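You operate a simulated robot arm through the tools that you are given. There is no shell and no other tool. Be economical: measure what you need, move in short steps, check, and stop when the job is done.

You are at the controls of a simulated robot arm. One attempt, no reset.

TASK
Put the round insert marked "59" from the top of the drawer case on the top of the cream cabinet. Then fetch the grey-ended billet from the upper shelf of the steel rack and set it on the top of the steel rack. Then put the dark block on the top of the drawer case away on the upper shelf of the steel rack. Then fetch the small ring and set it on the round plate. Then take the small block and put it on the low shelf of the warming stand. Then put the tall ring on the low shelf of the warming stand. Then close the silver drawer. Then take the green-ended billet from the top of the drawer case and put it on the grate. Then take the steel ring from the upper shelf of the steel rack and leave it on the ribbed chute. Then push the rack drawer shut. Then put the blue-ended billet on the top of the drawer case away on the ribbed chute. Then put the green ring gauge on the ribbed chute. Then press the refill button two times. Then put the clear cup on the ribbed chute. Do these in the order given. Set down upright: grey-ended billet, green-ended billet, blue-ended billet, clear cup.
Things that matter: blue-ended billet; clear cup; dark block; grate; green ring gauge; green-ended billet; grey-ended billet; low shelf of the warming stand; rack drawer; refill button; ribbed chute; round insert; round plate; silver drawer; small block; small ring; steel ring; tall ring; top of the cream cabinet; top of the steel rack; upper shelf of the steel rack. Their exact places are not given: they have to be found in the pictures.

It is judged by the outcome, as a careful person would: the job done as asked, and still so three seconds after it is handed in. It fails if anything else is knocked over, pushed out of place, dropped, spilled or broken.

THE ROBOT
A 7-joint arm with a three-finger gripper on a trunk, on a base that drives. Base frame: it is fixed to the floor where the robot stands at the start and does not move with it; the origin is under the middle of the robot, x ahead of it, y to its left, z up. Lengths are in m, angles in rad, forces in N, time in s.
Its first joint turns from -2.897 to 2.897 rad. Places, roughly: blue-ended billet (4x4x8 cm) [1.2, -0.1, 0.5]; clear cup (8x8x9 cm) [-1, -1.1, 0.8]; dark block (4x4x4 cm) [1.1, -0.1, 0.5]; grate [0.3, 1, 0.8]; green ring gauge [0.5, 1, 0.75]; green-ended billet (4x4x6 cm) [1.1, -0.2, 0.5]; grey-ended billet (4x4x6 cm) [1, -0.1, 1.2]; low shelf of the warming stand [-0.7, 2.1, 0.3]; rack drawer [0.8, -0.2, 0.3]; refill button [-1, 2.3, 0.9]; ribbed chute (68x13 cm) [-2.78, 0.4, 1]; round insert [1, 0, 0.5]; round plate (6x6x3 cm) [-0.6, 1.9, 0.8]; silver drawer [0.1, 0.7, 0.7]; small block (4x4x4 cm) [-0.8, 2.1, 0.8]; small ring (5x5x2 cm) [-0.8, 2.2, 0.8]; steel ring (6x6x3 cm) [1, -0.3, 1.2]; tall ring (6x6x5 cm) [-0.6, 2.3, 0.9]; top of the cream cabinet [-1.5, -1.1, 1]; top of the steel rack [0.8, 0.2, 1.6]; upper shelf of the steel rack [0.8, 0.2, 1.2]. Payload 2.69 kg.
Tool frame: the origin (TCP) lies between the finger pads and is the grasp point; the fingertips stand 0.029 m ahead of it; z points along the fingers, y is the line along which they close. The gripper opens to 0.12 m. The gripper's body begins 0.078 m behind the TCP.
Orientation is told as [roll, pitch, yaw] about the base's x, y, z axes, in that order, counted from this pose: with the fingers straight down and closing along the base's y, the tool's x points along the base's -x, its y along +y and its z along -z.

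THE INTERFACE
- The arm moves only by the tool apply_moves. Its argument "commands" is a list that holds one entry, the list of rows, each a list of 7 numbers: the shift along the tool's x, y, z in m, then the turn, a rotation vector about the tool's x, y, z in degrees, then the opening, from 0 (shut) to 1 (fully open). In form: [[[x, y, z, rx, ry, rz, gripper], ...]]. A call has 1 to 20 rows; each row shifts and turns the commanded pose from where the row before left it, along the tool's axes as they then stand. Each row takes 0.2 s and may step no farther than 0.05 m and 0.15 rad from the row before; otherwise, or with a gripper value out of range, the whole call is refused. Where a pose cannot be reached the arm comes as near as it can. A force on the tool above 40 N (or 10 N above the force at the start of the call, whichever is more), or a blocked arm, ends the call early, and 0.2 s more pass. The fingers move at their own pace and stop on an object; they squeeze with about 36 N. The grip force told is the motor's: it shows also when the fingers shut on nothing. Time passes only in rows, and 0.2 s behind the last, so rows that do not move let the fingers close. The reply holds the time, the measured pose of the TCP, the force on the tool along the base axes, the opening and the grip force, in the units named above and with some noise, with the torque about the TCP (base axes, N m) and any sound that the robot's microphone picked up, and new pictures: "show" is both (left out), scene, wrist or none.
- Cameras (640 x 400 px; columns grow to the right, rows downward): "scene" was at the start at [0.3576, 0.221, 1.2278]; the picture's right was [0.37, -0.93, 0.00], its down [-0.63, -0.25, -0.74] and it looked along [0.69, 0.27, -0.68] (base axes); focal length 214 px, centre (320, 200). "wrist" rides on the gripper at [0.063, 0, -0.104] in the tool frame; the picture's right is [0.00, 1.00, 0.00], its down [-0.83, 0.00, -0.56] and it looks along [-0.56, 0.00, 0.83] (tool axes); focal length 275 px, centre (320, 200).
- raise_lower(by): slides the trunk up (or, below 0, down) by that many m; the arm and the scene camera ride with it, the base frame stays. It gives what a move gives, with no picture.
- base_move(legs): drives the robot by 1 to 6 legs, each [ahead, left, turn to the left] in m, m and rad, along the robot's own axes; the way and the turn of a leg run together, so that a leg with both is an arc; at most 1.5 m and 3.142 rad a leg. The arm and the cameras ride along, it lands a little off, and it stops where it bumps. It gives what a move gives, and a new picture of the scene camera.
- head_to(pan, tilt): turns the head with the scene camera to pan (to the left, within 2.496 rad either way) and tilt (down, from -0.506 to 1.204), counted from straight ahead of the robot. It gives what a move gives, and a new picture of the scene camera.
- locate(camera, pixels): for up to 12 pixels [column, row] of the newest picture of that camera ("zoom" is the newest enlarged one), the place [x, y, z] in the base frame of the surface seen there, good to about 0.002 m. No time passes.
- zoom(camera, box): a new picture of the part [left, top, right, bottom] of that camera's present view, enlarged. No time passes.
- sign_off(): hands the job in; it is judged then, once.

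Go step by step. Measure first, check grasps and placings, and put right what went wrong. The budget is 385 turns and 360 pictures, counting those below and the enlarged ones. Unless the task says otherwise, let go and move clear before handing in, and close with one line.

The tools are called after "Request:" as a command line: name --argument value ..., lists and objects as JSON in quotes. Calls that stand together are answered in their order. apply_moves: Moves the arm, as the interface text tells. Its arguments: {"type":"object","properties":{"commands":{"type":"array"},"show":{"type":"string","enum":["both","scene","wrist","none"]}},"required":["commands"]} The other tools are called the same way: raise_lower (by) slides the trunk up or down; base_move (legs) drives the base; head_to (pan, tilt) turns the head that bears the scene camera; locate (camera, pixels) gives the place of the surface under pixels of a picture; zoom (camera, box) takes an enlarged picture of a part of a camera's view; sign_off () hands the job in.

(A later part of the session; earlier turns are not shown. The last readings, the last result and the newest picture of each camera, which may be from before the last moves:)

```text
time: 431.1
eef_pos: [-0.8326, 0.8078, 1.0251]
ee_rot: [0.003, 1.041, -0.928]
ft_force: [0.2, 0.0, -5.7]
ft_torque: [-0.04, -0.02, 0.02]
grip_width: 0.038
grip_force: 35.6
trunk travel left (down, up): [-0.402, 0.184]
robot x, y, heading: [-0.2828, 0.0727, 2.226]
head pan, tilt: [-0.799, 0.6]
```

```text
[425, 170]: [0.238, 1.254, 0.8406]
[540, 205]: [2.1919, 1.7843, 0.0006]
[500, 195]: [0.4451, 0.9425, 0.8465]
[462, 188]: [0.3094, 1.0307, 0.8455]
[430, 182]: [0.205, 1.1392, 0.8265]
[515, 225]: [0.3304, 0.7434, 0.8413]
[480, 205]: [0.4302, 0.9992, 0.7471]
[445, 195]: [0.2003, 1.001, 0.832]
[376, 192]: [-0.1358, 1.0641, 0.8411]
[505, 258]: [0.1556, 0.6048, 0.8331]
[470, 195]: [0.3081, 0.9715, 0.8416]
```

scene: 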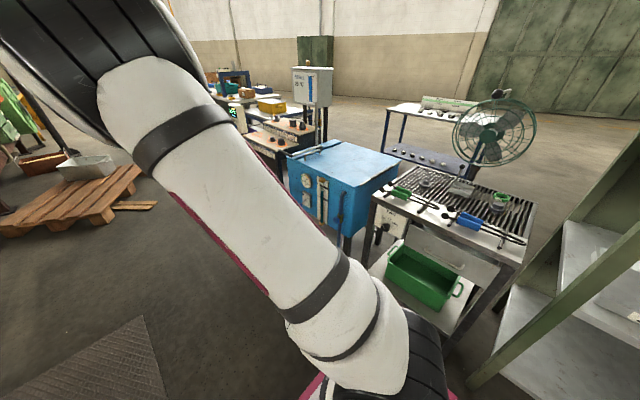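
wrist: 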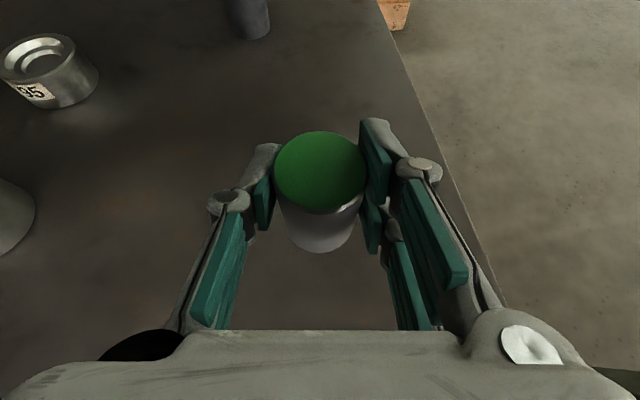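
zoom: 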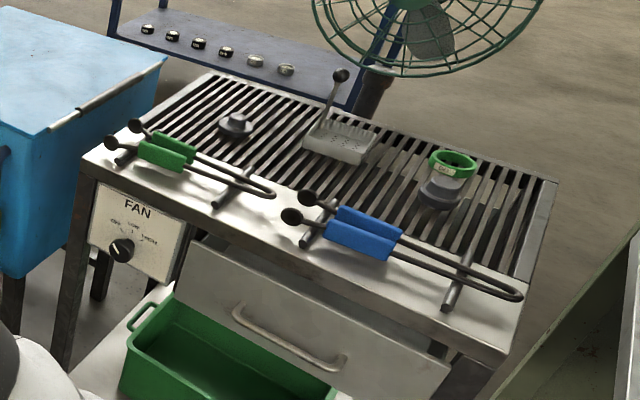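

Front part of the grate (n 0.62–0.78) is free. I move the base a bit closer, bring the hand back alongside, then turn the tool to face the grate.

Request:
base_move --legs '[[0, -0.09, 0]]'

Request:
apply_moves --commands '[[[-0.0177, 0.02, -0.0302, 0, 0, 0, 0], [-0.0177, 0.02, -0.0302, 0, 0, 0, 0], [-0.0177, 0.02, -0.0302, 0, 0, 0, 0], [-0.0177, 0.02, -0.0302, 0, 0, 0, 0], [-0.0177, 0.02, -0.0302, 0, 0, 0, 0], [-0.0177, 0.02, -0.0302, 0, 0, 0, 0], [-0.0177, 0.02, -0.0302, 0, 0, 0, 0], [-0.0177, 0.02, -0.0302, 0, 0, 0, 0]]]' --show "none"

Request:
apply_moves --commands '[[[0, 0, 0, -6.47, 0, 3.79, 0], [0, 0, 0, -6.47, 0, 3.79, 0], [0, 0, 0, -6.47, 0, 3.79, 0], [0, 0, 0, -6.47, 0, 3.79, 0], [0, 0, 0, -6.47, 0, 3.79, 0], [0, 0, 0, -6.47, 0, 3.79, 0], [0, 0, 0, -6.47, 0, 3.79, 0], [0, 0, 0, -6.47, 0, 3.79, 0], [0, 0, 0, -6.47, 0, 3.79, 0], [0, 0, 0, -6.47, 0, 3.79, 0], [0, 0, 0, -6.47, 0, 3.79, 0], [0, 0, 0, -6.47, 0, 3.79, 0]]]' --show "both"

```text
time: 432.3
eef_pos: [-0.7563, 0.8663, 1.024]
ee_rot: [0.004, 1.041, -0.931]
ft_force: [0.4, 0.4, -5.0]
ft_torque: [-0.02, 0.0, 0.02]
grip_width: 0.0382
grip_force: 36.5
trunk travel left (down, up): [-0.402, 0.184]
robot x, y, heading: [-0.2148, 0.1329, 2.223]
head pan, tilt: [-0.799, 0.6]
```

scene: 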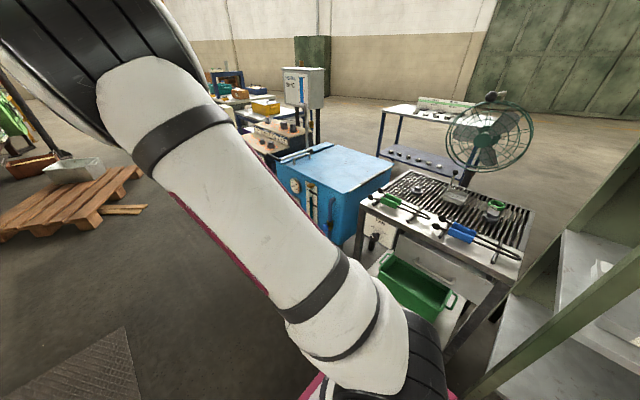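

```text
time: 434.1
eef_pos: [-0.4673, 0.7924, 1.0355]
ee_rot: [0.002, 1.04, -0.93]
ft_force: [-0.1, -0.4, -4.7]
ft_torque: [-0.01, -0.04, -0.05]
grip_width: 0.038
grip_force: 35.8
out of reach, approached as far as the arm can: row 5, 6, 7, 8
trunk travel left (down, up): [-0.402, 0.184]
robot x, y, heading: [-0.2116, 0.126, 2.224]
head pan, tilt: [-0.799, 0.6]
```

```text
time: 436.7
eef_pos: [-0.4658, 0.8252, 1.0401]
ee_rot: [-0.001, 1.045, -2.508]
ft_force: [0.2, -0.4, -5.9]
ft_torque: [-0.05, 0.02, 0.01]
grip_width: 0.0378
grip_force: 36.3
out of reach, approached as far as the arm can: row 1, 2, 3
trunk travel left (down, up): [-0.402, 0.184]
robot x, y, heading: [-0.2111, 0.1286, 2.22]
head pan, tilt: [-0.799, 0.6]
```

scene: 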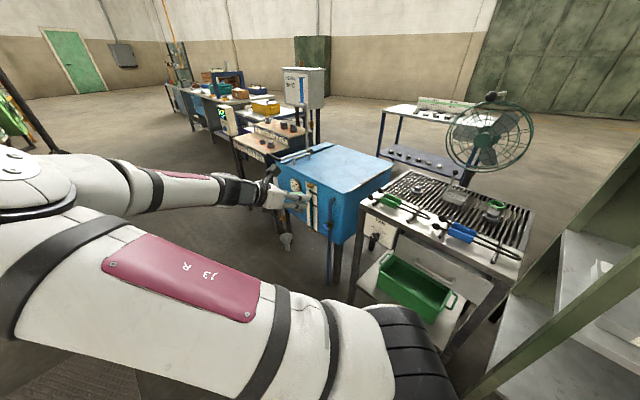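
wrist: 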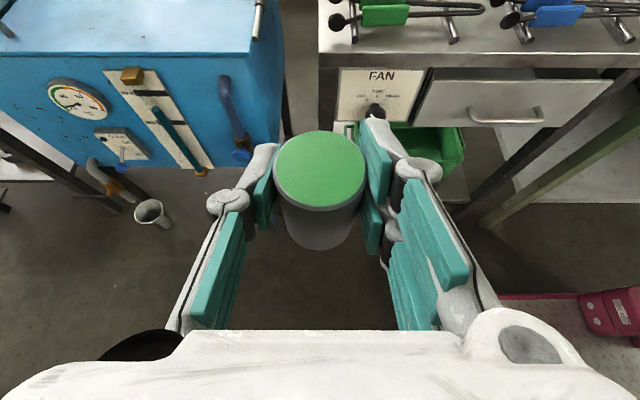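

Tool faces the table. Lower the trunk 0.15 m, then slide sideways and raise the hand.

Request:
raise_lower --by -0.15

Request:
apply_moves --commands '[[[0.0346, 0, -0.02, 0, 0, 0, 0], [0.0346, 0, -0.02, 0, 0, 0, 0], [0, 0.0433, 0, 0, 0, 0, 0], [0, 0.0433, 0, 0, 0, 0, 0], [0, 0.0433, 0, 0, 0, 0, 0], [0, 0.0433, 0, 0, 0, 0, 0], [0, 0.0433, 0, 0, 0, 0, 0], [0, 0.0433, 0, 0, 0, 0, 0]]]' --show "scene"

```text
time: 438.4
eef_pos: [-0.4654, 0.8239, 0.8895]
ee_rot: [0.0, 1.04, -2.504]
ft_force: [-0.9, -0.1, -6.0]
ft_torque: [-0.01, 0.01, 0.0]
grip_width: 0.0383
grip_force: 35.8
trunk travel left (down, up): [-0.252, 0.334]
robot x, y, heading: [-0.2099, 0.1284, 2.222]
head pan, tilt: [-0.799, 0.6]
```

```text
time: 440.2
eef_pos: [-0.3602, 0.6989, 1.041]
ee_rot: [0.0, 1.041, -2.506]
ft_force: [-0.4, 0.0, -4.9]
ft_torque: [0.02, 0.01, 0.02]
grip_width: 0.0383
grip_force: 36.2
out of reach, approached as far as the arm can: row 5, 6, 7, 8
trunk travel left (down, up): [-0.252, 0.334]
robot x, y, heading: [-0.2141, 0.1304, 2.221]
head pan, tilt: [-0.799, 0.6]
```

scene: 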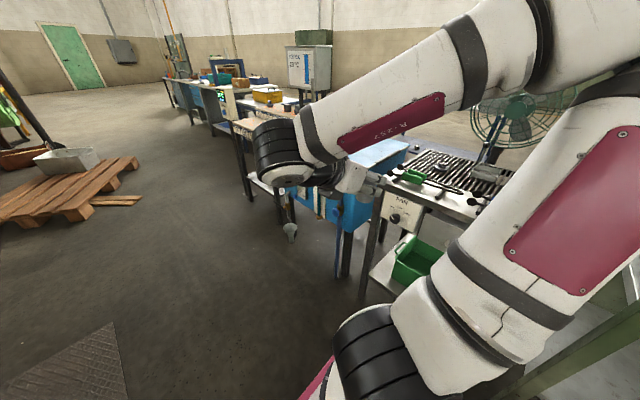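

Too folded there; moving forward brings it within reach. Extend toward the table.

Request:
apply_moves --commands '[[[0.0241, 0, 0.0415, 0, 0, 0, 0], [0.0241, 0, 0.0415, 0, 0, 0, 0], [0.0241, 0, 0.0415, 0, 0, 0, 0], [0.0241, 0, 0.0415, 0, 0, 0, 0], [0.0241, 0, 0.0415, 0, 0, 0, 0], [0.0241, 0, 0.0415, 0, 0, 0, 0], [0, 0, 0, 0, 0, 0, 0]]]' --show "both"

```text
time: 441.8
eef_pos: [-0.1285, 0.8687, 1.0392]
ee_rot: [0.0, 1.043, -2.506]
ft_force: [-0.6, 0.0, -5.3]
ft_torque: [-0.01, 0.01, 0.0]
grip_width: 0.0384
grip_force: 35.6
trunk travel left (down, up): [-0.252, 0.334]
robot x, y, heading: [-0.2147, 0.1282, 2.222]
head pan, tilt: [-0.799, 0.6]
```

scene: 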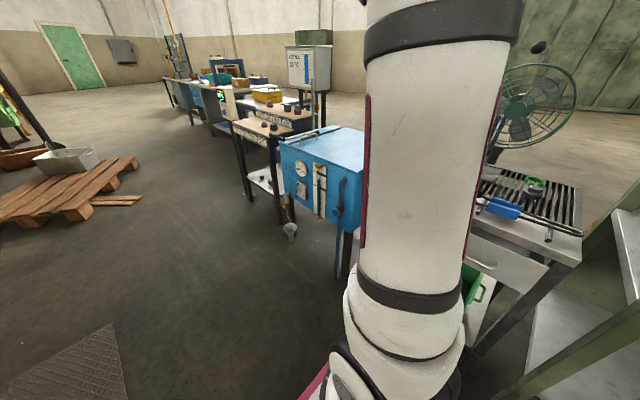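
wrist: 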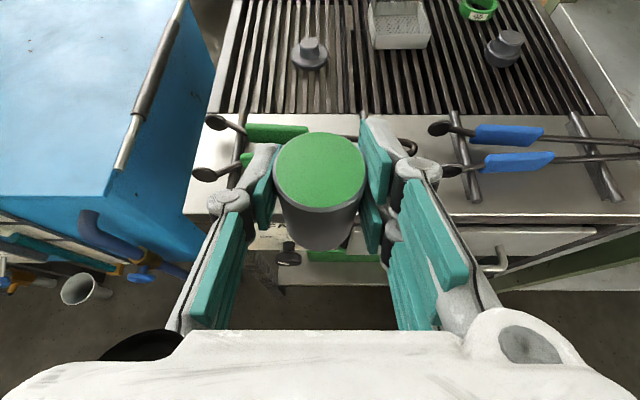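

Beautiful view of the grate. I locate candidate spots.

Request:
locate --camera "wrist" --pixels '[[400, 90], [440, 85], [360, 90], [310, 62], [398, 45], [505, 60], [400, 108], [470, 140], [250, 130], [405, 70]]'

Request:
zoom --camera "wrist" --box '[280, 0, 560, 175]'

```text
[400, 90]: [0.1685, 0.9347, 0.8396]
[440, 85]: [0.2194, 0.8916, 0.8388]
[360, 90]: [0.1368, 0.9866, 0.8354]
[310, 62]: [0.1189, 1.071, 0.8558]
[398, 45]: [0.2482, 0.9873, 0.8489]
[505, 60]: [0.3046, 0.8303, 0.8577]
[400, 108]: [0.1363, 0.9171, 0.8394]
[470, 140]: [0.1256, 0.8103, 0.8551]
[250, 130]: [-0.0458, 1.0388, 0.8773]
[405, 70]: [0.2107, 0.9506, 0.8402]
```

```text
2.29 times, centred on (420, 88) of wrist
```

zoom: 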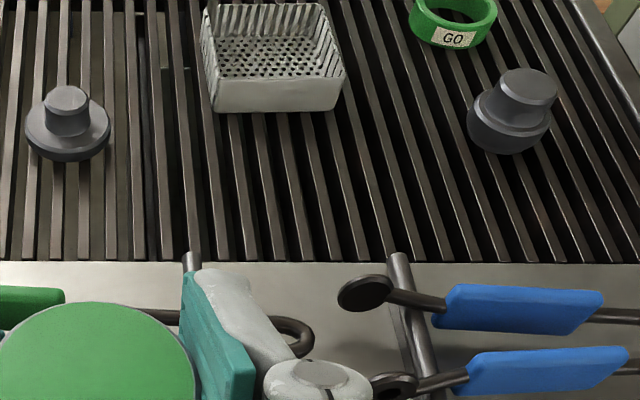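

Bars are ~1 cm wide at ~2 cm pitch; the spot at n≈0.71, t≈-0.64 is free. I move over it.

Request:
apply_moves --commands '[[[0, 0.0443, 0, 0, 0, 0, 0], [0, 0.0443, 0, 0, 0, 0, 0], [0, 0.0443, 0, 0, 0, 0, 0], [0.0245, 0, 0.0422, 0, 0, 0, 0], [0.0245, 0, 0.0422, 0, 0, 0, 0], [0.0245, 0, 0.0422, 0, 0, 0, 0], [0.0245, 0, 0.0422, 0, 0, 0, 0], [0.0245, 0, 0.0422, 0, 0, 0, 0], [0.0245, 0, 0.0422, 0, 0, 0, 0], [0, 0, 0, 0, 0, 0, 0]]]' --show "wrist"

```text
time: 444.0
eef_pos: [0.1875, 0.9354, 1.0406]
ee_rot: [-0.002, 1.044, -2.507]
ft_force: [0.3, 0.3, -6.3]
ft_torque: [-0.02, 0.02, 0.02]
grip_width: 0.038
grip_force: 35.9
trunk travel left (down, up): [-0.252, 0.334]
robot x, y, heading: [-0.2111, 0.1303, 2.222]
head pan, tilt: [-0.799, 0.6]
```

wrist: 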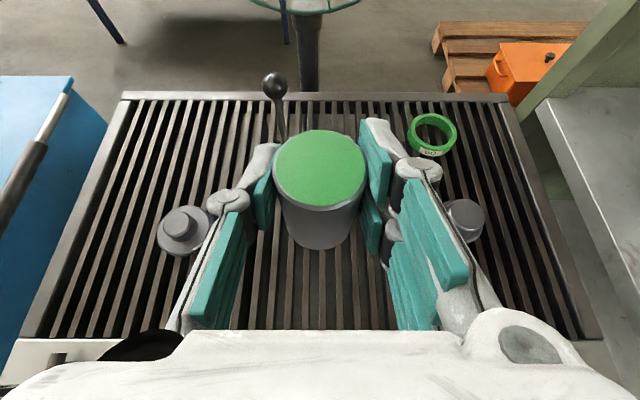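

Lower toward the grate.

Request:
apply_moves --commands '[[[-0.0314, 0, 0.0182, 0, 0, 0, 0], [-0.0314, 0, 0.0182, 0, 0, 0, 0], [-0.0314, 0, 0.0182, 0, 0, 0, 0], [-0.0314, 0, 0.0182, 0, 0, 0, 0], [0, 0, 0, 0, 0, 0, 0]]]' --show "wrist"

```text
time: 445.2
eef_pos: [0.1873, 0.9371, 0.8975]
ee_rot: [0.001, 1.043, -2.506]
ft_force: [-0.1, 0.3, -5.2]
ft_torque: [0.01, 0.0, 0.0]
grip_width: 0.0385
grip_force: 35.9
trunk travel left (down, up): [-0.252, 0.334]
robot x, y, heading: [-0.2094, 0.1305, 2.227]
head pan, tilt: [-0.799, 0.6]
```

wrist: 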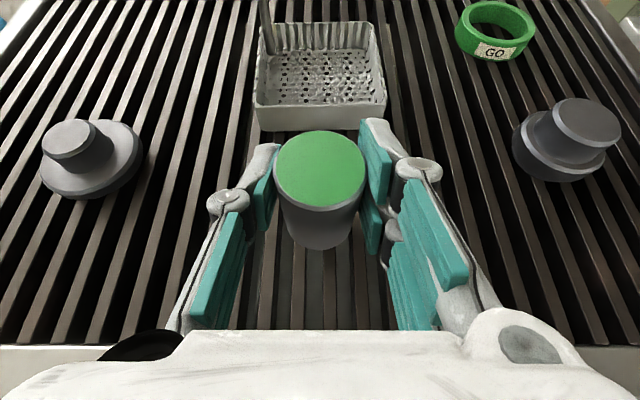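

Request:
apply_moves --commands '[[[-0.0078, 0, 0.0045, 0, 0, 0, 0], [-0.0026, 0, 0.0015, 0, 0, 0, 0], [-0.0017, 0, 0.001, 0, 0, 0, 0], [0, 0, 0, 0, 0, 0, 0]]]' --show "none"

```text
time: 446.2
eef_pos: [0.186, 0.9371, 0.8871]
ee_rot: [-0.002, 1.049, -2.504]
ft_force: [1.4, 4.1, 20.2]
ft_torque: [-0.21, -0.26, 0.03]
grip_width: 0.0382
grip_force: 36.2
trunk travel left (down, up): [-0.252, 0.334]
robot x, y, heading: [-0.2139, 0.1289, 2.223]
head pan, tilt: [-0.799, 0.6]
```

Contact. Relieve 1.5 mm, release and retreat.

Request:
apply_moves --commands '[[[0.0013, 0, -0.0008, 0, 0, 0, 0], [0, 0, 0, 0, 0, 0, 0.5], [0, 0, 0, 0, 0, 0, 0.6], [0, 0, 0, 0, 0, 0, 0.6], [0, 0, -0.03, 0, 0, 0, 0.6], [0, 0, -0.04, 0, 0, 0, 0.6], [0, 0, -0.04, 0, 0, 0, 0.6]]]' --show "wrist"

```text
time: 447.8
eef_pos: [0.1064, 0.878, 0.9379]
ee_rot: [0.0, 1.041, -2.506]
ft_force: [-0.5, 0.4, -1.3]
ft_torque: [0.01, -0.02, -0.03]
grip_width: 0.0719
grip_force: 0.1
trunk travel left (down, up): [-0.252, 0.334]
robot x, y, heading: [-0.2121, 0.1295, 2.223]
head pan, tilt: [-0.799, 0.6]
```

wrist: 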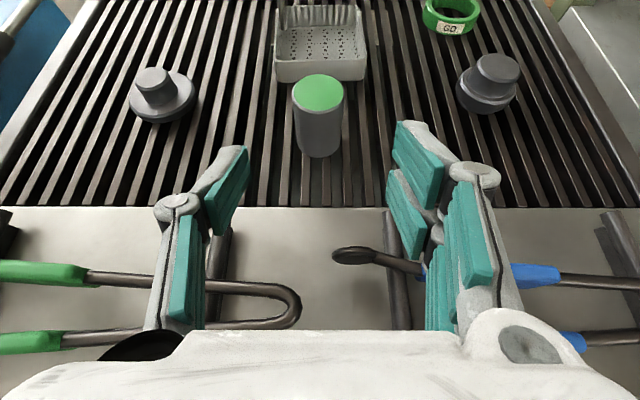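

Green billet stands on the grate. Task 8 done. I lift over the tongs and retract.

Request:
apply_moves --commands '[[[0.0346, 0, -0.02, 0, 0, 0, 0.6], [0.0346, 0, -0.02, 0, 0, 0, 0.6], [-0.0245, 0, -0.0422, 0, 0, 0, 0.6], [-0.0245, 0, -0.0422, 0, 0, 0, 0.6], [-0.0245, 0, -0.0422, 0, 0, 0, 0.6], [-0.0245, 0, -0.0422, 0, 0, 0, 0.6], [-0.0245, 0, -0.0422, 0, 0, 0, 0.6], [-0.0245, 0, -0.0422, 0, 0, 0, 0.6]]]' --show "scene"

```text
time: 449.6
eef_pos: [-0.1255, 0.7102, 1.0115]
ee_rot: [0.017, 1.022, -2.488]
ft_force: [-0.3, -0.5, 0.3]
ft_torque: [0.02, 0.0, 0.03]
grip_width: 0.0721
grip_force: 0.1
trunk travel left (down, up): [-0.252, 0.334]
robot x, y, heading: [-0.2121, 0.1309, 2.218]
head pan, tilt: [-0.799, 0.6]
```

scene: 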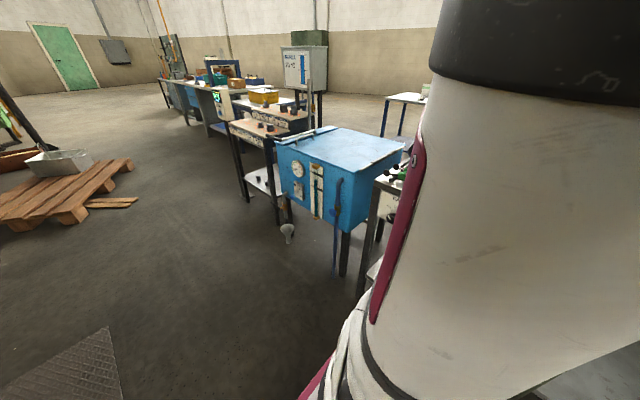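

I drive back along the row to the rack front.

Request:
base_move --legs '[[0, 0.08, 0], [-0.9, 0, 0], [0, 0.32, 0], [0, 0, -1.57]]'

Request:
head_to --pan 0.0 --tilt 0.3

```text
time: 455.1
eef_pos: [0.3583, -0.054, 1.0103]
ee_rot: [0.014, 1.023, -2.464]
ft_force: [-0.4, 0.4, -0.7]
ft_torque: [0.02, -0.04, -0.05]
grip_width: 0.0721
grip_force: 0.0
trunk travel left (down, up): [-0.252, 0.334]
robot x, y, heading: [0.2877, -0.6378, 2.253]
head pan, tilt: [-0.799, 0.6]
stopped in leg 2: the robot was blocked; the commanded pose is now the measured one
```

scene: 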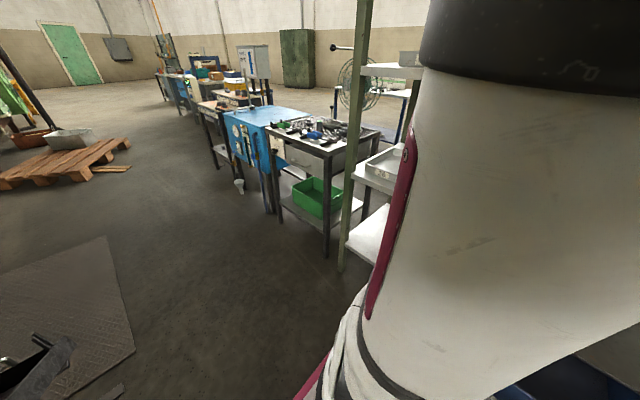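

```text
time: 456.2
eef_pos: [0.3583, -0.0541, 1.0114]
ee_rot: [0.015, 1.025, -2.466]
ft_force: [-0.1, -0.4, -0.3]
ft_torque: [0.01, -0.04, 0.0]
grip_width: 0.072
grip_force: 0.0
trunk travel left (down, up): [-0.252, 0.334]
robot x, y, heading: [0.2851, -0.6379, 2.25]
head pan, tilt: [0.0, 0.3]
```

scene: 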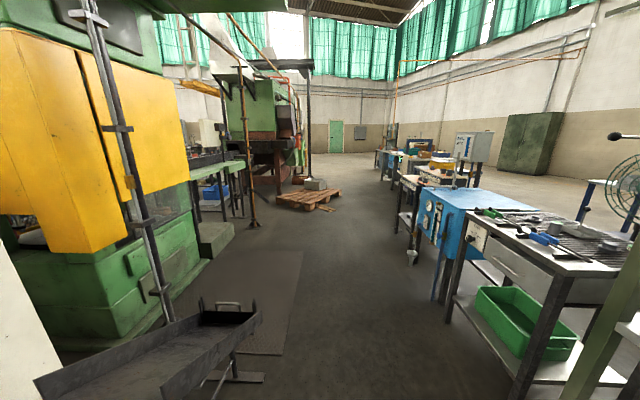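

Rear touched the barrier's foot probably; I ease forward, then continue.

Request:
base_move --legs '[[0.1, 0, 0], [0, 0.25, 0], [0, 0, -1.6]]'

Request:
head_to --pan -0.9 --tilt 0.4

```text
time: 462.6
eef_pos: [0.6116, -0.7887, 1.0111]
ee_rot: [0.014, 1.024, 2.24]
ft_force: [0.5, -0.4, 0.5]
ft_torque: [0.01, -0.04, -0.01]
grip_width: 0.0721
grip_force: 0.0
trunk travel left (down, up): [-0.252, 0.334]
robot x, y, heading: [0.0312, -0.7145, 0.675]
head pan, tilt: [0.0, 0.3]
```

scene: 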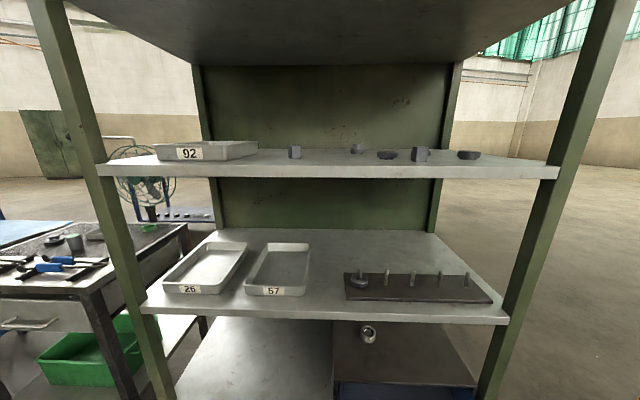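

```text
time: 463.8
eef_pos: [0.6135, -0.7902, 1.0115]
ee_rot: [0.013, 1.028, 2.239]
ft_force: [0.2, -0.1, 0.3]
ft_torque: [-0.01, -0.01, 0.01]
grip_width: 0.0719
grip_force: 0.0
trunk travel left (down, up): [-0.252, 0.334]
robot x, y, heading: [0.033, -0.7169, 0.677]
head pan, tilt: [-0.901, 0.4]
```

scene: 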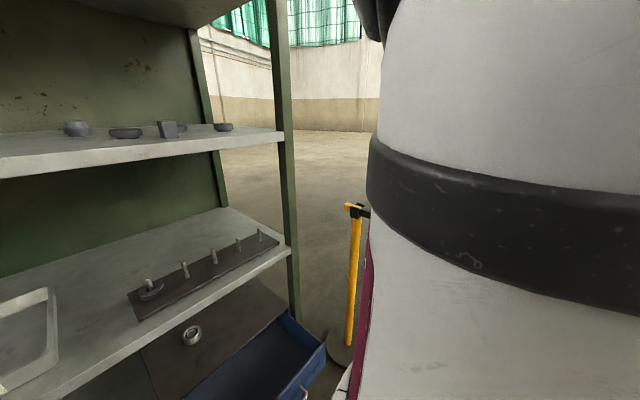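

Barrier still stands. I turn the tool back to face the rack.

Request:
locate --camera "scene" --pixels '[[354, 210]]'

Request:
apply_moves --commands '[[[0, -0.04, 0, 6.43, 0, -3.87, 0.6], [0, 0, 0, 6.43, 0, -3.87, 0.6], [0, 0, 0, 6.43, 0, -3.87, 0.6], [0, 0, 0, 6.43, 0, -3.87, 0.6], [0, 0, 0, 6.43, 0, -3.87, 0.6], [0, 0, 0, 6.43, 0, -3.87, 0.6], [0, 0, 0, 6.43, 0, -3.87, 0.6], [0, 0, 0, 6.43, 0, -3.87, 0.6], [0, 0, 0, 6.43, 0, -3.87, 0.6], [0, 0, 0, 6.43, 0, -3.87, 0.6], [0, 0, 0, 6.43, 0, -3.87, 0.6], [0, 0, 0, 6.43, 0, -3.87, 0.6]]]' --show "none"

Request:
head_to --pan -0.1 --tilt 0.3

```text
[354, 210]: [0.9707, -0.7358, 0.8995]
```

```text
time: 466.4
eef_pos: [0.645, -0.7642, 1.0113]
ee_rot: [-0.011, 1.021, -2.489]
ft_force: [0.3, -1.1, 0.9]
ft_torque: [-0.01, 0.0, 0.01]
grip_width: 0.0718
grip_force: 0.0
trunk travel left (down, up): [-0.252, 0.334]
robot x, y, heading: [0.0292, -0.7139, 0.673]
head pan, tilt: [-0.901, 0.4]
```

```text
time: 467.5
eef_pos: [0.6446, -0.7654, 1.0108]
ee_rot: [-0.01, 1.022, -2.493]
ft_force: [-0.1, 0.4, -0.1]
ft_torque: [-0.02, 0.01, 0.04]
grip_width: 0.0719
grip_force: 0.0
trunk travel left (down, up): [-0.252, 0.334]
robot x, y, heading: [0.0313, -0.716, 0.675]
head pan, tilt: [-0.099, 0.3]
```

scene: 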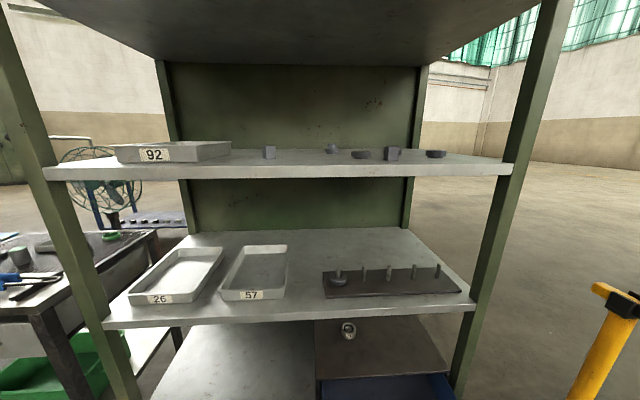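

Raise the trunk and line up with the ring.

Request:
raise_lower --by 0.25

Request:
apply_moves --commands '[[[0, -0.04, 0, 0, 0, 0, 0.7], [0, -0.04, 0, 0, 0, 0, 0.7], [0, -0.04, 0, 0, 0, 0, 0.7], [0, -0.04, 0, 0, 0, 0, 0.7], [0, -0.03, 0, 0, 0, 0, 0.7], [0.0343, 0, -0.0206, 0, 0, 0, 0.7], [0.0086, 0, -0.005, 0, 0, 0, 0.7], [0.0258, 0, 0.0428, 0, 0, 0, 0.7], [0.0258, 0, 0.0428, 0, 0, 0, 0.7], [0.0258, 0, 0.0428, 0, 0, 0, 0.7], [0.0258, 0, 0.0428, 0, 0, 0, 0.7], [0.0258, 0, 0.0428, 0, 0, 0, 0.7], [0.0258, 0, 0.0428, 0, 0, 0, 0.7], [0.0258, 0, 0.0428, 0, 0, 0, 0.7]]]' --show "both"

```text
time: 470.1
eef_pos: [0.645, -0.7639, 1.2608]
ee_rot: [-0.01, 1.021, -2.49]
ft_force: [0.1, 0.7, 0.5]
ft_torque: [-0.03, -0.02, 0.03]
grip_width: 0.072
grip_force: 0.0
trunk travel left (down, up): [-0.502, 0.084]
robot x, y, heading: [0.0314, -0.7179, 0.672]
head pan, tilt: [-0.099, 0.3]
```

```text
time: 473.1
eef_pos: [0.8049, -0.4036, 1.3108]
ee_rot: [-0.013, 1.023, -2.493]
ft_force: [-0.9, -0.4, 0.0]
ft_torque: [-0.02, -0.02, 0.03]
grip_width: 0.0841
grip_force: 0.1
trunk travel left (down, up): [-0.502, 0.084]
robot x, y, heading: [0.0267, -0.7167, 0.671]
head pan, tilt: [-0.099, 0.3]
```

scene: 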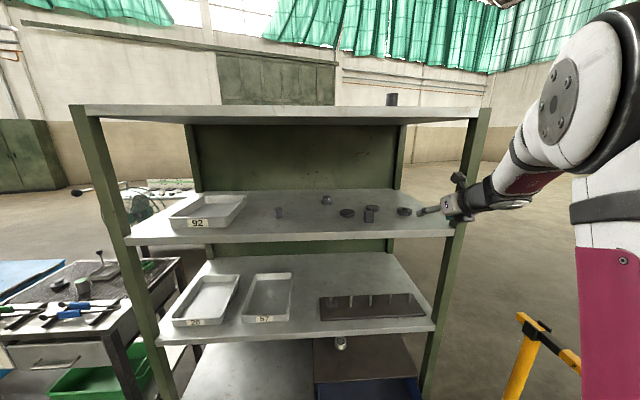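
wrist: 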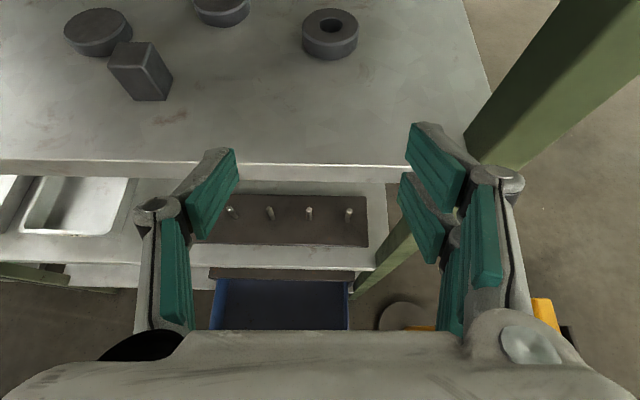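

Request:
locate --camera "wrist" --pixels '[[305, 25], [355, 25], [330, 11], [330, 42], [480, 130], [450, 165]]'

```text
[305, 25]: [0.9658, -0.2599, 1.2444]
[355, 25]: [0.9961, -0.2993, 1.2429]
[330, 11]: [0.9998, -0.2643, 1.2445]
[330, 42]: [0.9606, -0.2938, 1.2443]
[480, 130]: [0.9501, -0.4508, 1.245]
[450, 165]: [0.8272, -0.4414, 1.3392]
```

I advance over the ring with narrower opening and descend.

Request:
apply_moves --commands '[[[0.0211, 0.0015, 0.0345, 0, 0, 0, 0.62], [0.0211, 0.0015, 0.0345, 0, 0, 0, 0.62], [0.0211, 0.0015, 0.0345, 0, 0, 0, 0.62], [0.0211, 0.0015, 0.0345, 0, 0, 0, 0.62], [0.0211, 0.0015, 0.0345, 0, 0, 0, 0.62], [0, 0, 0, 0, 0, 0, 0.62]]]' --show "wrist"

```text
time: 474.5
eef_pos: [0.9715, -0.2844, 1.3097]
ee_rot: [-0.012, 1.02, -2.493]
ft_force: [0.9, 0.2, -0.1]
ft_torque: [-0.01, 0.03, 0.01]
grip_width: 0.0744
grip_force: 0.1
trunk travel left (down, up): [-0.502, 0.084]
robot x, y, heading: [0.0289, -0.7142, 0.676]
head pan, tilt: [-0.099, 0.3]
```

wrist: 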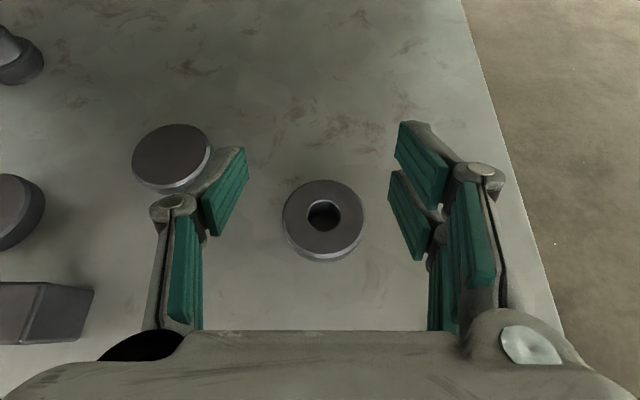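

Request:
apply_moves --commands '[[[-0.0225, 0, 0.0138, 0, 0, 0, 0.62], [-0.0225, 0, 0.0138, 0, 0, 0, 0.62], [0, 0, 0, 0, 0, 0, 0.62], [0, 0, 0, 0, 0, 0, 0], [0, 0, 0, 0, 0, 0, 0], [0, 0, 0, 0, 0, 0, 0]]]' --show "wrist"

```text
time: 475.9
eef_pos: [0.9698, -0.2846, 1.2578]
ee_rot: [-0.012, 1.021, -2.491]
ft_force: [1.4, -2.1, 0.9]
ft_torque: [0.02, 0.0, -0.01]
grip_width: 0.0566
grip_force: 36.1
trunk travel left (down, up): [-0.502, 0.084]
robot x, y, heading: [0.0302, -0.7193, 0.676]
head pan, tilt: [-0.099, 0.3]
```

wrist: 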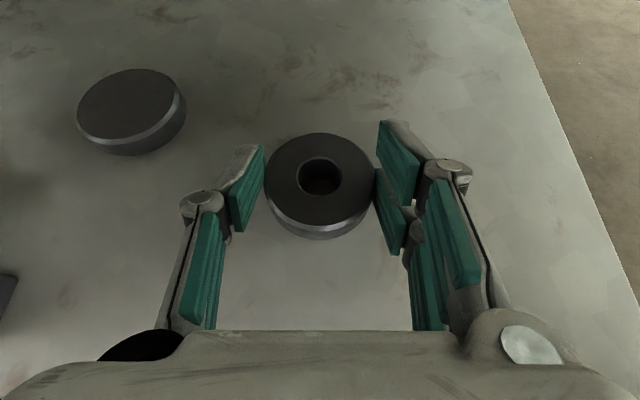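

Gripped. Lift slowly.

Request:
apply_moves --commands '[[[0.0043, 0, -0.0026, 0, 0, 0, 0], [0.0043, 0, -0.0026, 0, 0, 0, 0], [0.0085, 0, -0.0052, 0, 0, 0, 0], [0.017, 0, -0.0104, 0, 0, 0, 0], [0.017, 0, -0.0104, 0, 0, 0, 0]]]' --show "wrist"

```text
time: 477.1
eef_pos: [0.9704, -0.2827, 1.3158]
ee_rot: [-0.011, 1.021, -2.493]
ft_force: [0.0, -0.1, -3.3]
ft_torque: [-0.07, 0.02, 0.01]
grip_width: 0.0568
grip_force: 35.9
trunk travel left (down, up): [-0.502, 0.084]
robot x, y, heading: [0.0317, -0.7156, 0.672]
head pan, tilt: [-0.099, 0.3]
```

wrist: 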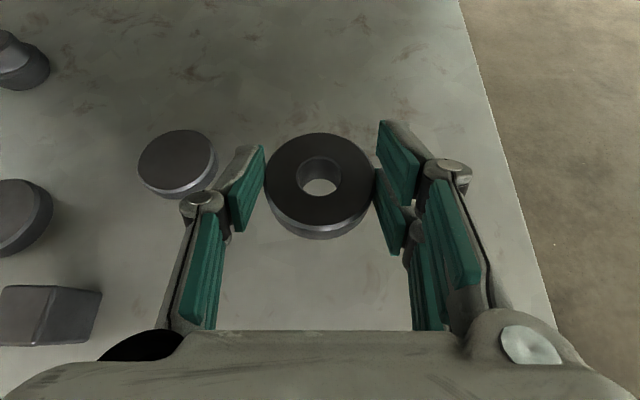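

Steel ring held. Retract and then drive to find the ribbed chute (around (-2.78,0.4)).

Request:
apply_moves --commands '[[[-0.0258, 0, -0.0428, 0, 0, 0, 0], [-0.0258, 0, -0.0428, 0, 0, 0, 0], [-0.0258, 0, -0.0428, 0, 0, 0, 0], [-0.0258, 0, -0.0428, 0, 0, 0, 0], [-0.0258, 0, -0.0428, 0, 0, 0, 0], [-0.0258, 0, -0.0428, 0, 0, 0, 0], [-0.0258, 0, -0.0428, 0, 0, 0, 0], [-0.0258, 0, -0.0428, 0, 0, 0, 0]]]' --show "none"

Request:
base_move --legs '[[0, 0, 1.54], [0, -0.25, 0], [1.4, 0, 0]]'

Request:
head_to --pan 0.6 --tilt 0.3

```text
time: 478.9
eef_pos: [0.6535, -0.5276, 1.3157]
ee_rot: [-0.011, 1.022, -2.493]
ft_force: [0.7, -0.4, -4.2]
ft_torque: [0.0, 0.04, 0.01]
grip_width: 0.0565
grip_force: 35.9
trunk travel left (down, up): [-0.502, 0.084]
robot x, y, heading: [0.031, -0.7157, 0.677]
head pan, tilt: [-0.099, 0.3]
```

```text
time: 490.9
eef_pos: [-0.7191, 1.1909, 1.3172]
ee_rot: [-0.012, 1.021, -0.976]
ft_force: [-0.5, 0.4, -3.7]
ft_torque: [-0.06, 0.0, -0.01]
grip_width: 0.0541
grip_force: 36.0
trunk travel left (down, up): [-0.502, 0.084]
robot x, y, heading: [-0.5668, 0.5579, 2.186]
head pan, tilt: [-0.099, 0.3]
```

scene: 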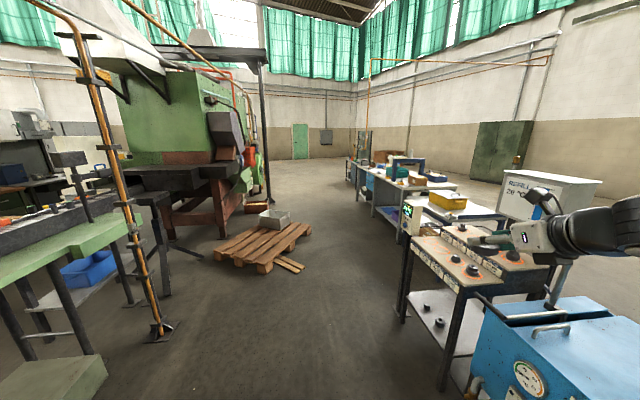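

```text
time: 492.0
eef_pos: [-0.7202, 1.1902, 1.3158]
ee_rot: [-0.011, 1.021, -0.976]
ft_force: [-0.8, -0.3, -3.2]
ft_torque: [-0.04, -0.03, 0.0]
grip_width: 0.0543
grip_force: 36.2
trunk travel left (down, up): [-0.502, 0.084]
robot x, y, heading: [-0.5683, 0.5583, 2.189]
head pan, tilt: [0.6, 0.3]
```

scene: 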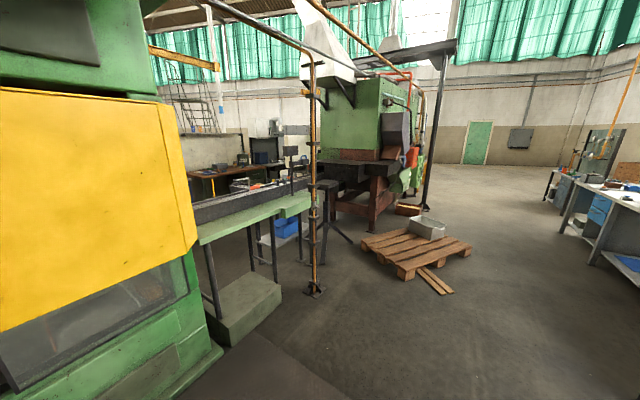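

I see a dark ribbed trough on the green bench at (250,200). Zoom and locate.

Request:
zoom --camera "scene" --box '[170, 140, 350, 270]'

Request:
locate --camera "scene" --pixels '[[210, 212], [260, 198], [300, 188], [250, 185], [200, 198], [230, 230], [300, 205], [315, 290], [240, 320], [330, 230], [275, 245]]'

Request:
zoom --camera "wrist" --box '[200, 80, 440, 280]'

```text
3.08 times, centred on (260, 205) of scene
```

zoom: 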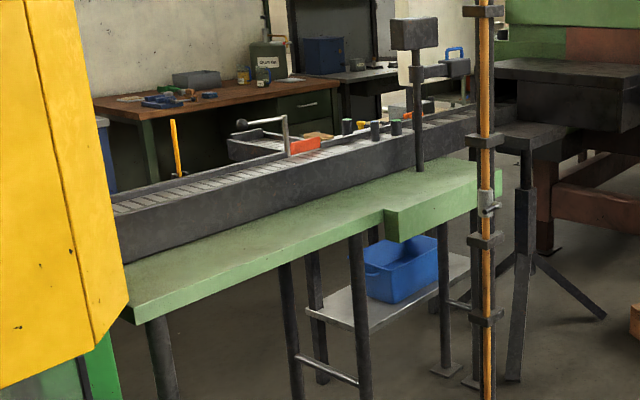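

```text
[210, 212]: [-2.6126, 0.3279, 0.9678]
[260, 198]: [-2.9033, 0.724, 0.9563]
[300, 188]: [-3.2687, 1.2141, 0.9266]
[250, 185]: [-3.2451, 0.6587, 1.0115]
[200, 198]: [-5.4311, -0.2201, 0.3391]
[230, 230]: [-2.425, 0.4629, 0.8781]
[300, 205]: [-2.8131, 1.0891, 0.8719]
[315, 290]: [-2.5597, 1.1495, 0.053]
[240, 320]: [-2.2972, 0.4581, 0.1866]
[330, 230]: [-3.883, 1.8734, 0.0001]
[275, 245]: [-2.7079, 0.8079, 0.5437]
```

```text
2.00 times, centred on (320, 180) of wrist
```

zoom: 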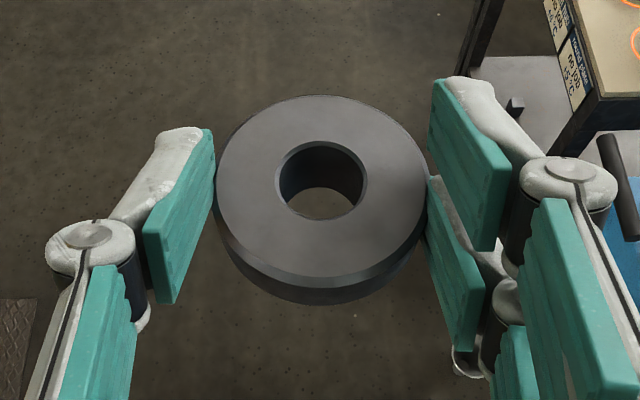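

The ribbed chute channel lies on the green bench (n≈-1.99, t≈-1.7…-2.3). I check the grip is stable, then drive to face it.

Request:
base_move --legs '[[1.41, 0.18, 0]]'

```text
time: 499.0
eef_pos: [-1.6935, 2.2094, 1.3162]
ee_rot: [-0.011, 1.021, -0.957]
ft_force: [0.2, 0.4, -4.0]
ft_torque: [-0.05, -0.08, 0.0]
grip_width: 0.0539
grip_force: 36.4
trunk travel left (down, up): [-0.502, 0.084]
robot x, y, heading: [-1.5313, 1.5803, 2.207]
head pan, tilt: [0.6, 0.3]
```

scene: 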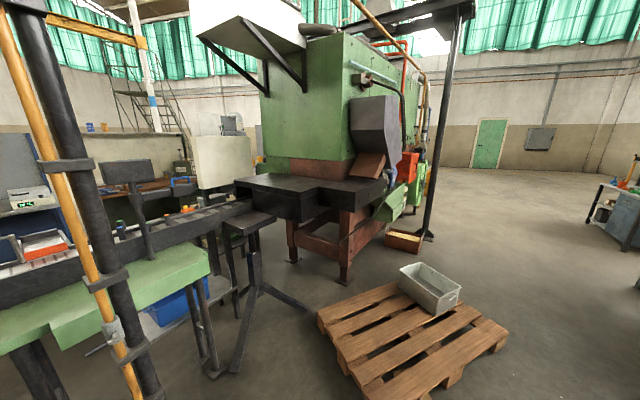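

Now turn left to face the bench.

Request:
base_move --legs '[[0, 0, 1.577]]'

Request:
head_to --pan 0.0 --tilt 0.5

```text
time: 503.2
eef_pos: [-2.1586, 1.4083, 1.3163]
ee_rot: [-0.009, 1.022, 0.623]
ft_force: [-0.5, 0.1, -3.6]
ft_torque: [0.03, -0.01, 0.01]
grip_width: 0.0538
grip_force: 35.9
trunk travel left (down, up): [-0.502, 0.084]
robot x, y, heading: [-1.5323, 1.5802, -2.499]
head pan, tilt: [0.6, 0.3]
```

scene: 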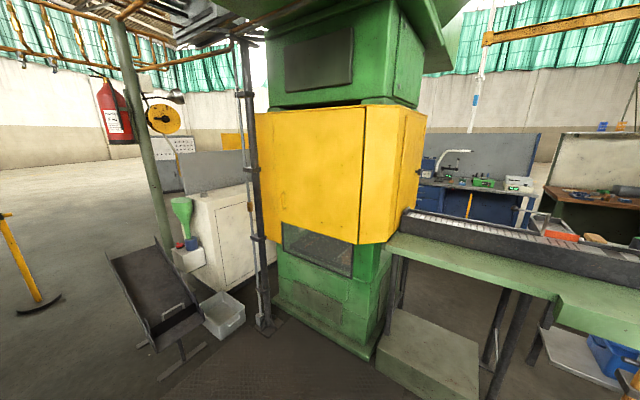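

```text
time: 504.2
eef_pos: [-2.1586, 1.4092, 1.3157]
ee_rot: [-0.011, 1.022, 0.624]
ft_force: [0.0, 0.9, -3.9]
ft_torque: [0.06, -0.07, 0.03]
grip_width: 0.0537
grip_force: 36.0
trunk travel left (down, up): [-0.502, 0.084]
robot x, y, heading: [-1.5312, 1.5781, -2.492]
head pan, tilt: [0.0, 0.499]
```

scene: 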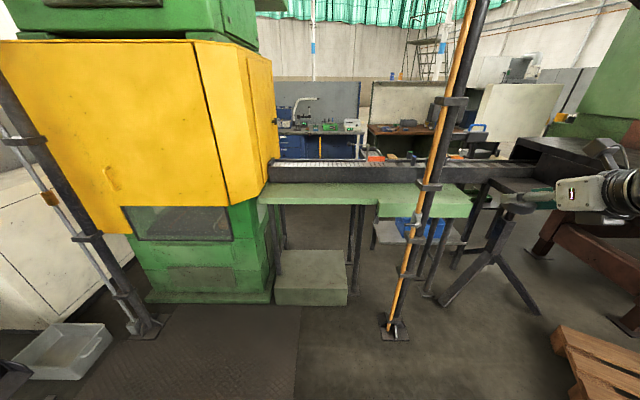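

Request:
zoom --camera "scene" --box '[250, 130, 490, 230]'

Request:
locate --camera "scene" --pixels '[[275, 162], [320, 163], [345, 163], [400, 163], [300, 175], [380, 175], [380, 205], [275, 200], [280, 300], [345, 300], [395, 330], [440, 120]]'

```text
2.67 times, centred on (370, 180) of scene
```

zoom: 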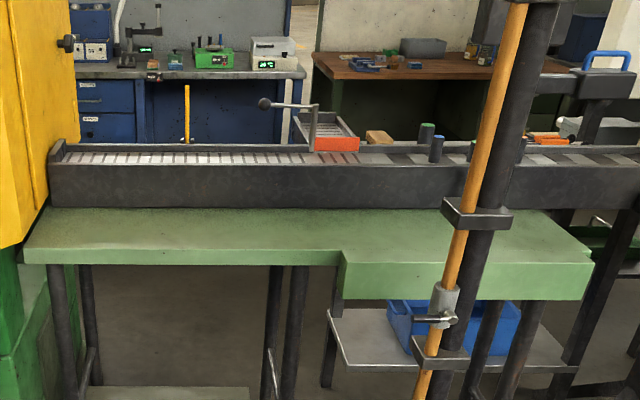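

```text
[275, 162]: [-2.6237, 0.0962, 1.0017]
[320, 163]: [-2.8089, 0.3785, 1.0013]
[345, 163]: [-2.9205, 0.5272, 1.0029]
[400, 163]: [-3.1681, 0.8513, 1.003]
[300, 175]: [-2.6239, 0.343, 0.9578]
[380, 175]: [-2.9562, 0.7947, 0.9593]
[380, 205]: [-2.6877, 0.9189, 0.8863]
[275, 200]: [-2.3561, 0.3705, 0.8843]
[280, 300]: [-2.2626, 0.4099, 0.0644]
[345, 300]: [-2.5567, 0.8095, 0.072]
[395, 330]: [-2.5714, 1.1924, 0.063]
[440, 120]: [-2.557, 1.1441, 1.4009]
```

Ribbed floor z≈1.0015 at n≈-2.0; the post with the pipe is at t≈-2.45. I shift the hand left (away from that post) first.

Request:
apply_moves --commands '[[[0, -0.045, 0, 0, 0, 0, 0], [0, -0.045, 0, 0, 0, 0, 0], [0, -0.045, 0, 0, 0, 0, 0], [0, -0.045, 0, 0, 0, 0, 0], [0, -0.045, 0, 0, 0, 0, 0], [0, -0.045, 0, 0, 0, 0, 0]]]' --show "none"

Request:
base_move --legs '[[0.4, 0, 0]]'

```text
time: 505.6
eef_pos: [-1.9996, 1.1931, 1.3168]
ee_rot: [-0.012, 1.021, 0.621]
ft_force: [-0.2, -0.1, -4.5]
ft_torque: [-0.02, -0.09, 0.09]
grip_width: 0.0536
grip_force: 36.0
trunk travel left (down, up): [-0.502, 0.084]
robot x, y, heading: [-1.5293, 1.5816, -2.496]
head pan, tilt: [0.0, 0.499]
```

```text
time: 508.1
eef_pos: [-2.3218, 0.9484, 1.3175]
ee_rot: [-0.01, 1.02, 0.625]
ft_force: [0.6, -0.4, -4.0]
ft_torque: [0.03, -0.07, -0.02]
grip_width: 0.0535
grip_force: 36.0
trunk travel left (down, up): [-0.502, 0.084]
robot x, y, heading: [-1.849, 1.3356, -2.488]
head pan, tilt: [0.0, 0.499]
```

scene: 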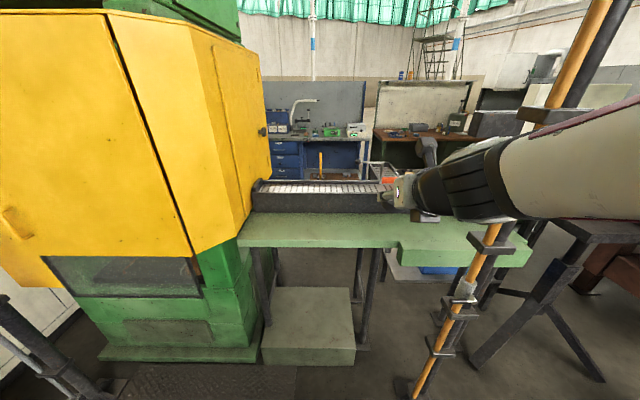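

I lower the trunk 0.2 m, and extend the arm 0.25 m toward the chute.

Request:
raise_lower --by -0.2

Request:
apply_moves --commands '[[[0.0219, 0, 0.0358, 0, 0, 0, 0], [0.0219, 0, 0.0358, 0, 0, 0, 0], [0.0219, 0, 0.0358, 0, 0, 0, 0], [0.0219, 0, 0.0358, 0, 0, 0, 0], [0.0219, 0, 0.0358, 0, 0, 0, 0], [0.0219, 0, 0.0358, 0, 0, 0, 0]]]' --show "both"

```text
time: 510.3
eef_pos: [-2.3894, 0.8978, 1.1183]
ee_rot: [-0.011, 1.02, 0.625]
ft_force: [0.5, 0.3, -2.6]
ft_torque: [0.03, -0.08, 0.01]
grip_width: 0.0535
grip_force: 36.2
trunk travel left (down, up): [-0.302, 0.284]
robot x, y, heading: [-1.8522, 1.3359, -2.496]
head pan, tilt: [0.0, 0.499]
```

```text
time: 511.7
eef_pos: [-2.5923, 0.7498, 1.1175]
ee_rot: [-0.012, 1.021, 0.624]
ft_force: [0.5, 0.4, -2.6]
ft_torque: [0.1, -0.1, -0.02]
grip_width: 0.0535
grip_force: 36.4
trunk travel left (down, up): [-0.302, 0.284]
robot x, y, heading: [-1.8537, 1.3371, -2.494]
head pan, tilt: [0.0, 0.499]
```

scene: 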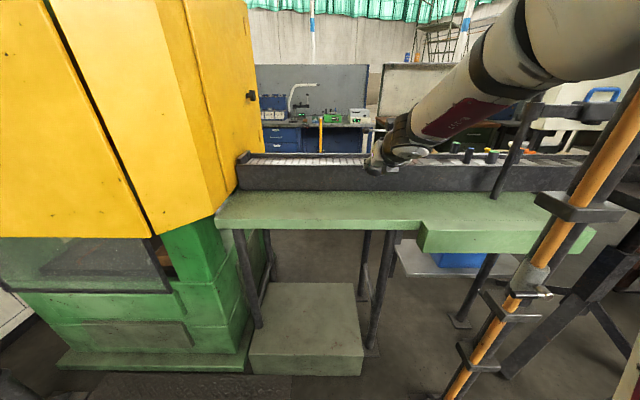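
wrist: 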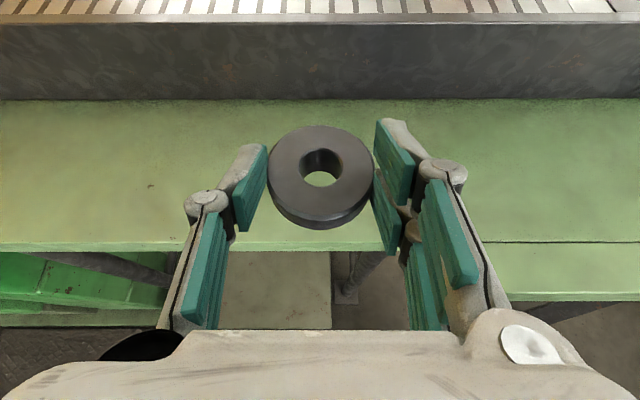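

Chute ahead. Measure wall top and ribs from the wrist view.

Request:
locate --camera "wrist" --pixels '[[300, 18], [300, 28], [300, 6], [440, 6], [560, 6], [100, 6], [300, 95]]'

Request:
base_move --legs '[[0.15, 0, 0]]'

Request:
apply_moves --commands '[[[0, 0, 0, 0, 0, 0, 0]]]' --show "both"

```text
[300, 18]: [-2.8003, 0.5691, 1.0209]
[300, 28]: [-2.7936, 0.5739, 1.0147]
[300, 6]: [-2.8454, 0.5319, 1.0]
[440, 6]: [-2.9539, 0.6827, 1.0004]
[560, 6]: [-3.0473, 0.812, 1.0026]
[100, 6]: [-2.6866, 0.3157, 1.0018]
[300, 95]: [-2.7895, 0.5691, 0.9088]
```

```text
time: 513.1
eef_pos: [-2.7121, 0.6591, 1.117]
ee_rot: [-0.011, 1.02, 0.622]
ft_force: [-0.3, -1.3, -3.7]
ft_torque: [0.06, -0.06, -0.01]
grip_width: 0.0536
grip_force: 36.1
trunk travel left (down, up): [-0.302, 0.284]
robot x, y, heading: [-1.9713, 1.242, -2.499]
head pan, tilt: [0.0, 0.499]
```

scene: 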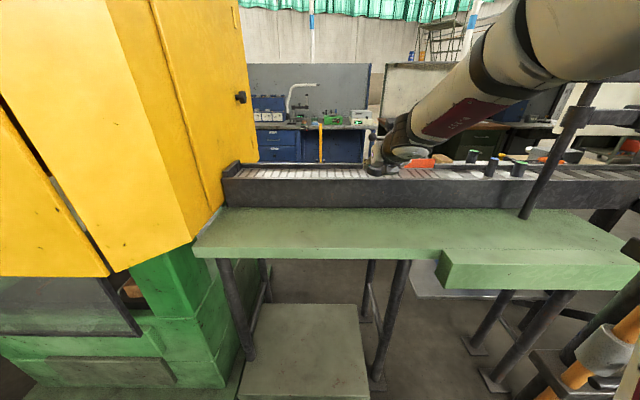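

```text
time: 513.5
eef_pos: [-2.7112, 0.6606, 1.1168]
ee_rot: [-0.011, 1.02, 0.624]
ft_force: [0.1, -0.3, -2.9]
ft_torque: [0.05, -0.06, -0.01]
grip_width: 0.0533
grip_force: 36.4
trunk travel left (down, up): [-0.302, 0.284]
robot x, y, heading: [-1.9736, 1.2435, -2.494]
head pan, tilt: [0.0, 0.499]
```

scene: 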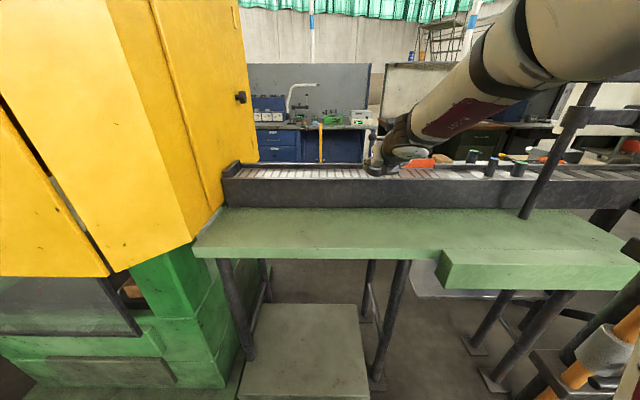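
wrist: 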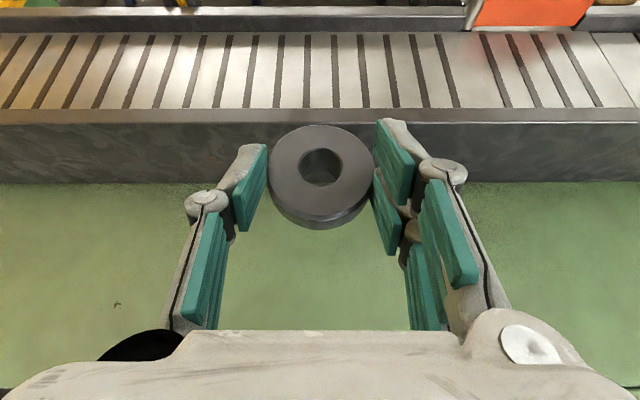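

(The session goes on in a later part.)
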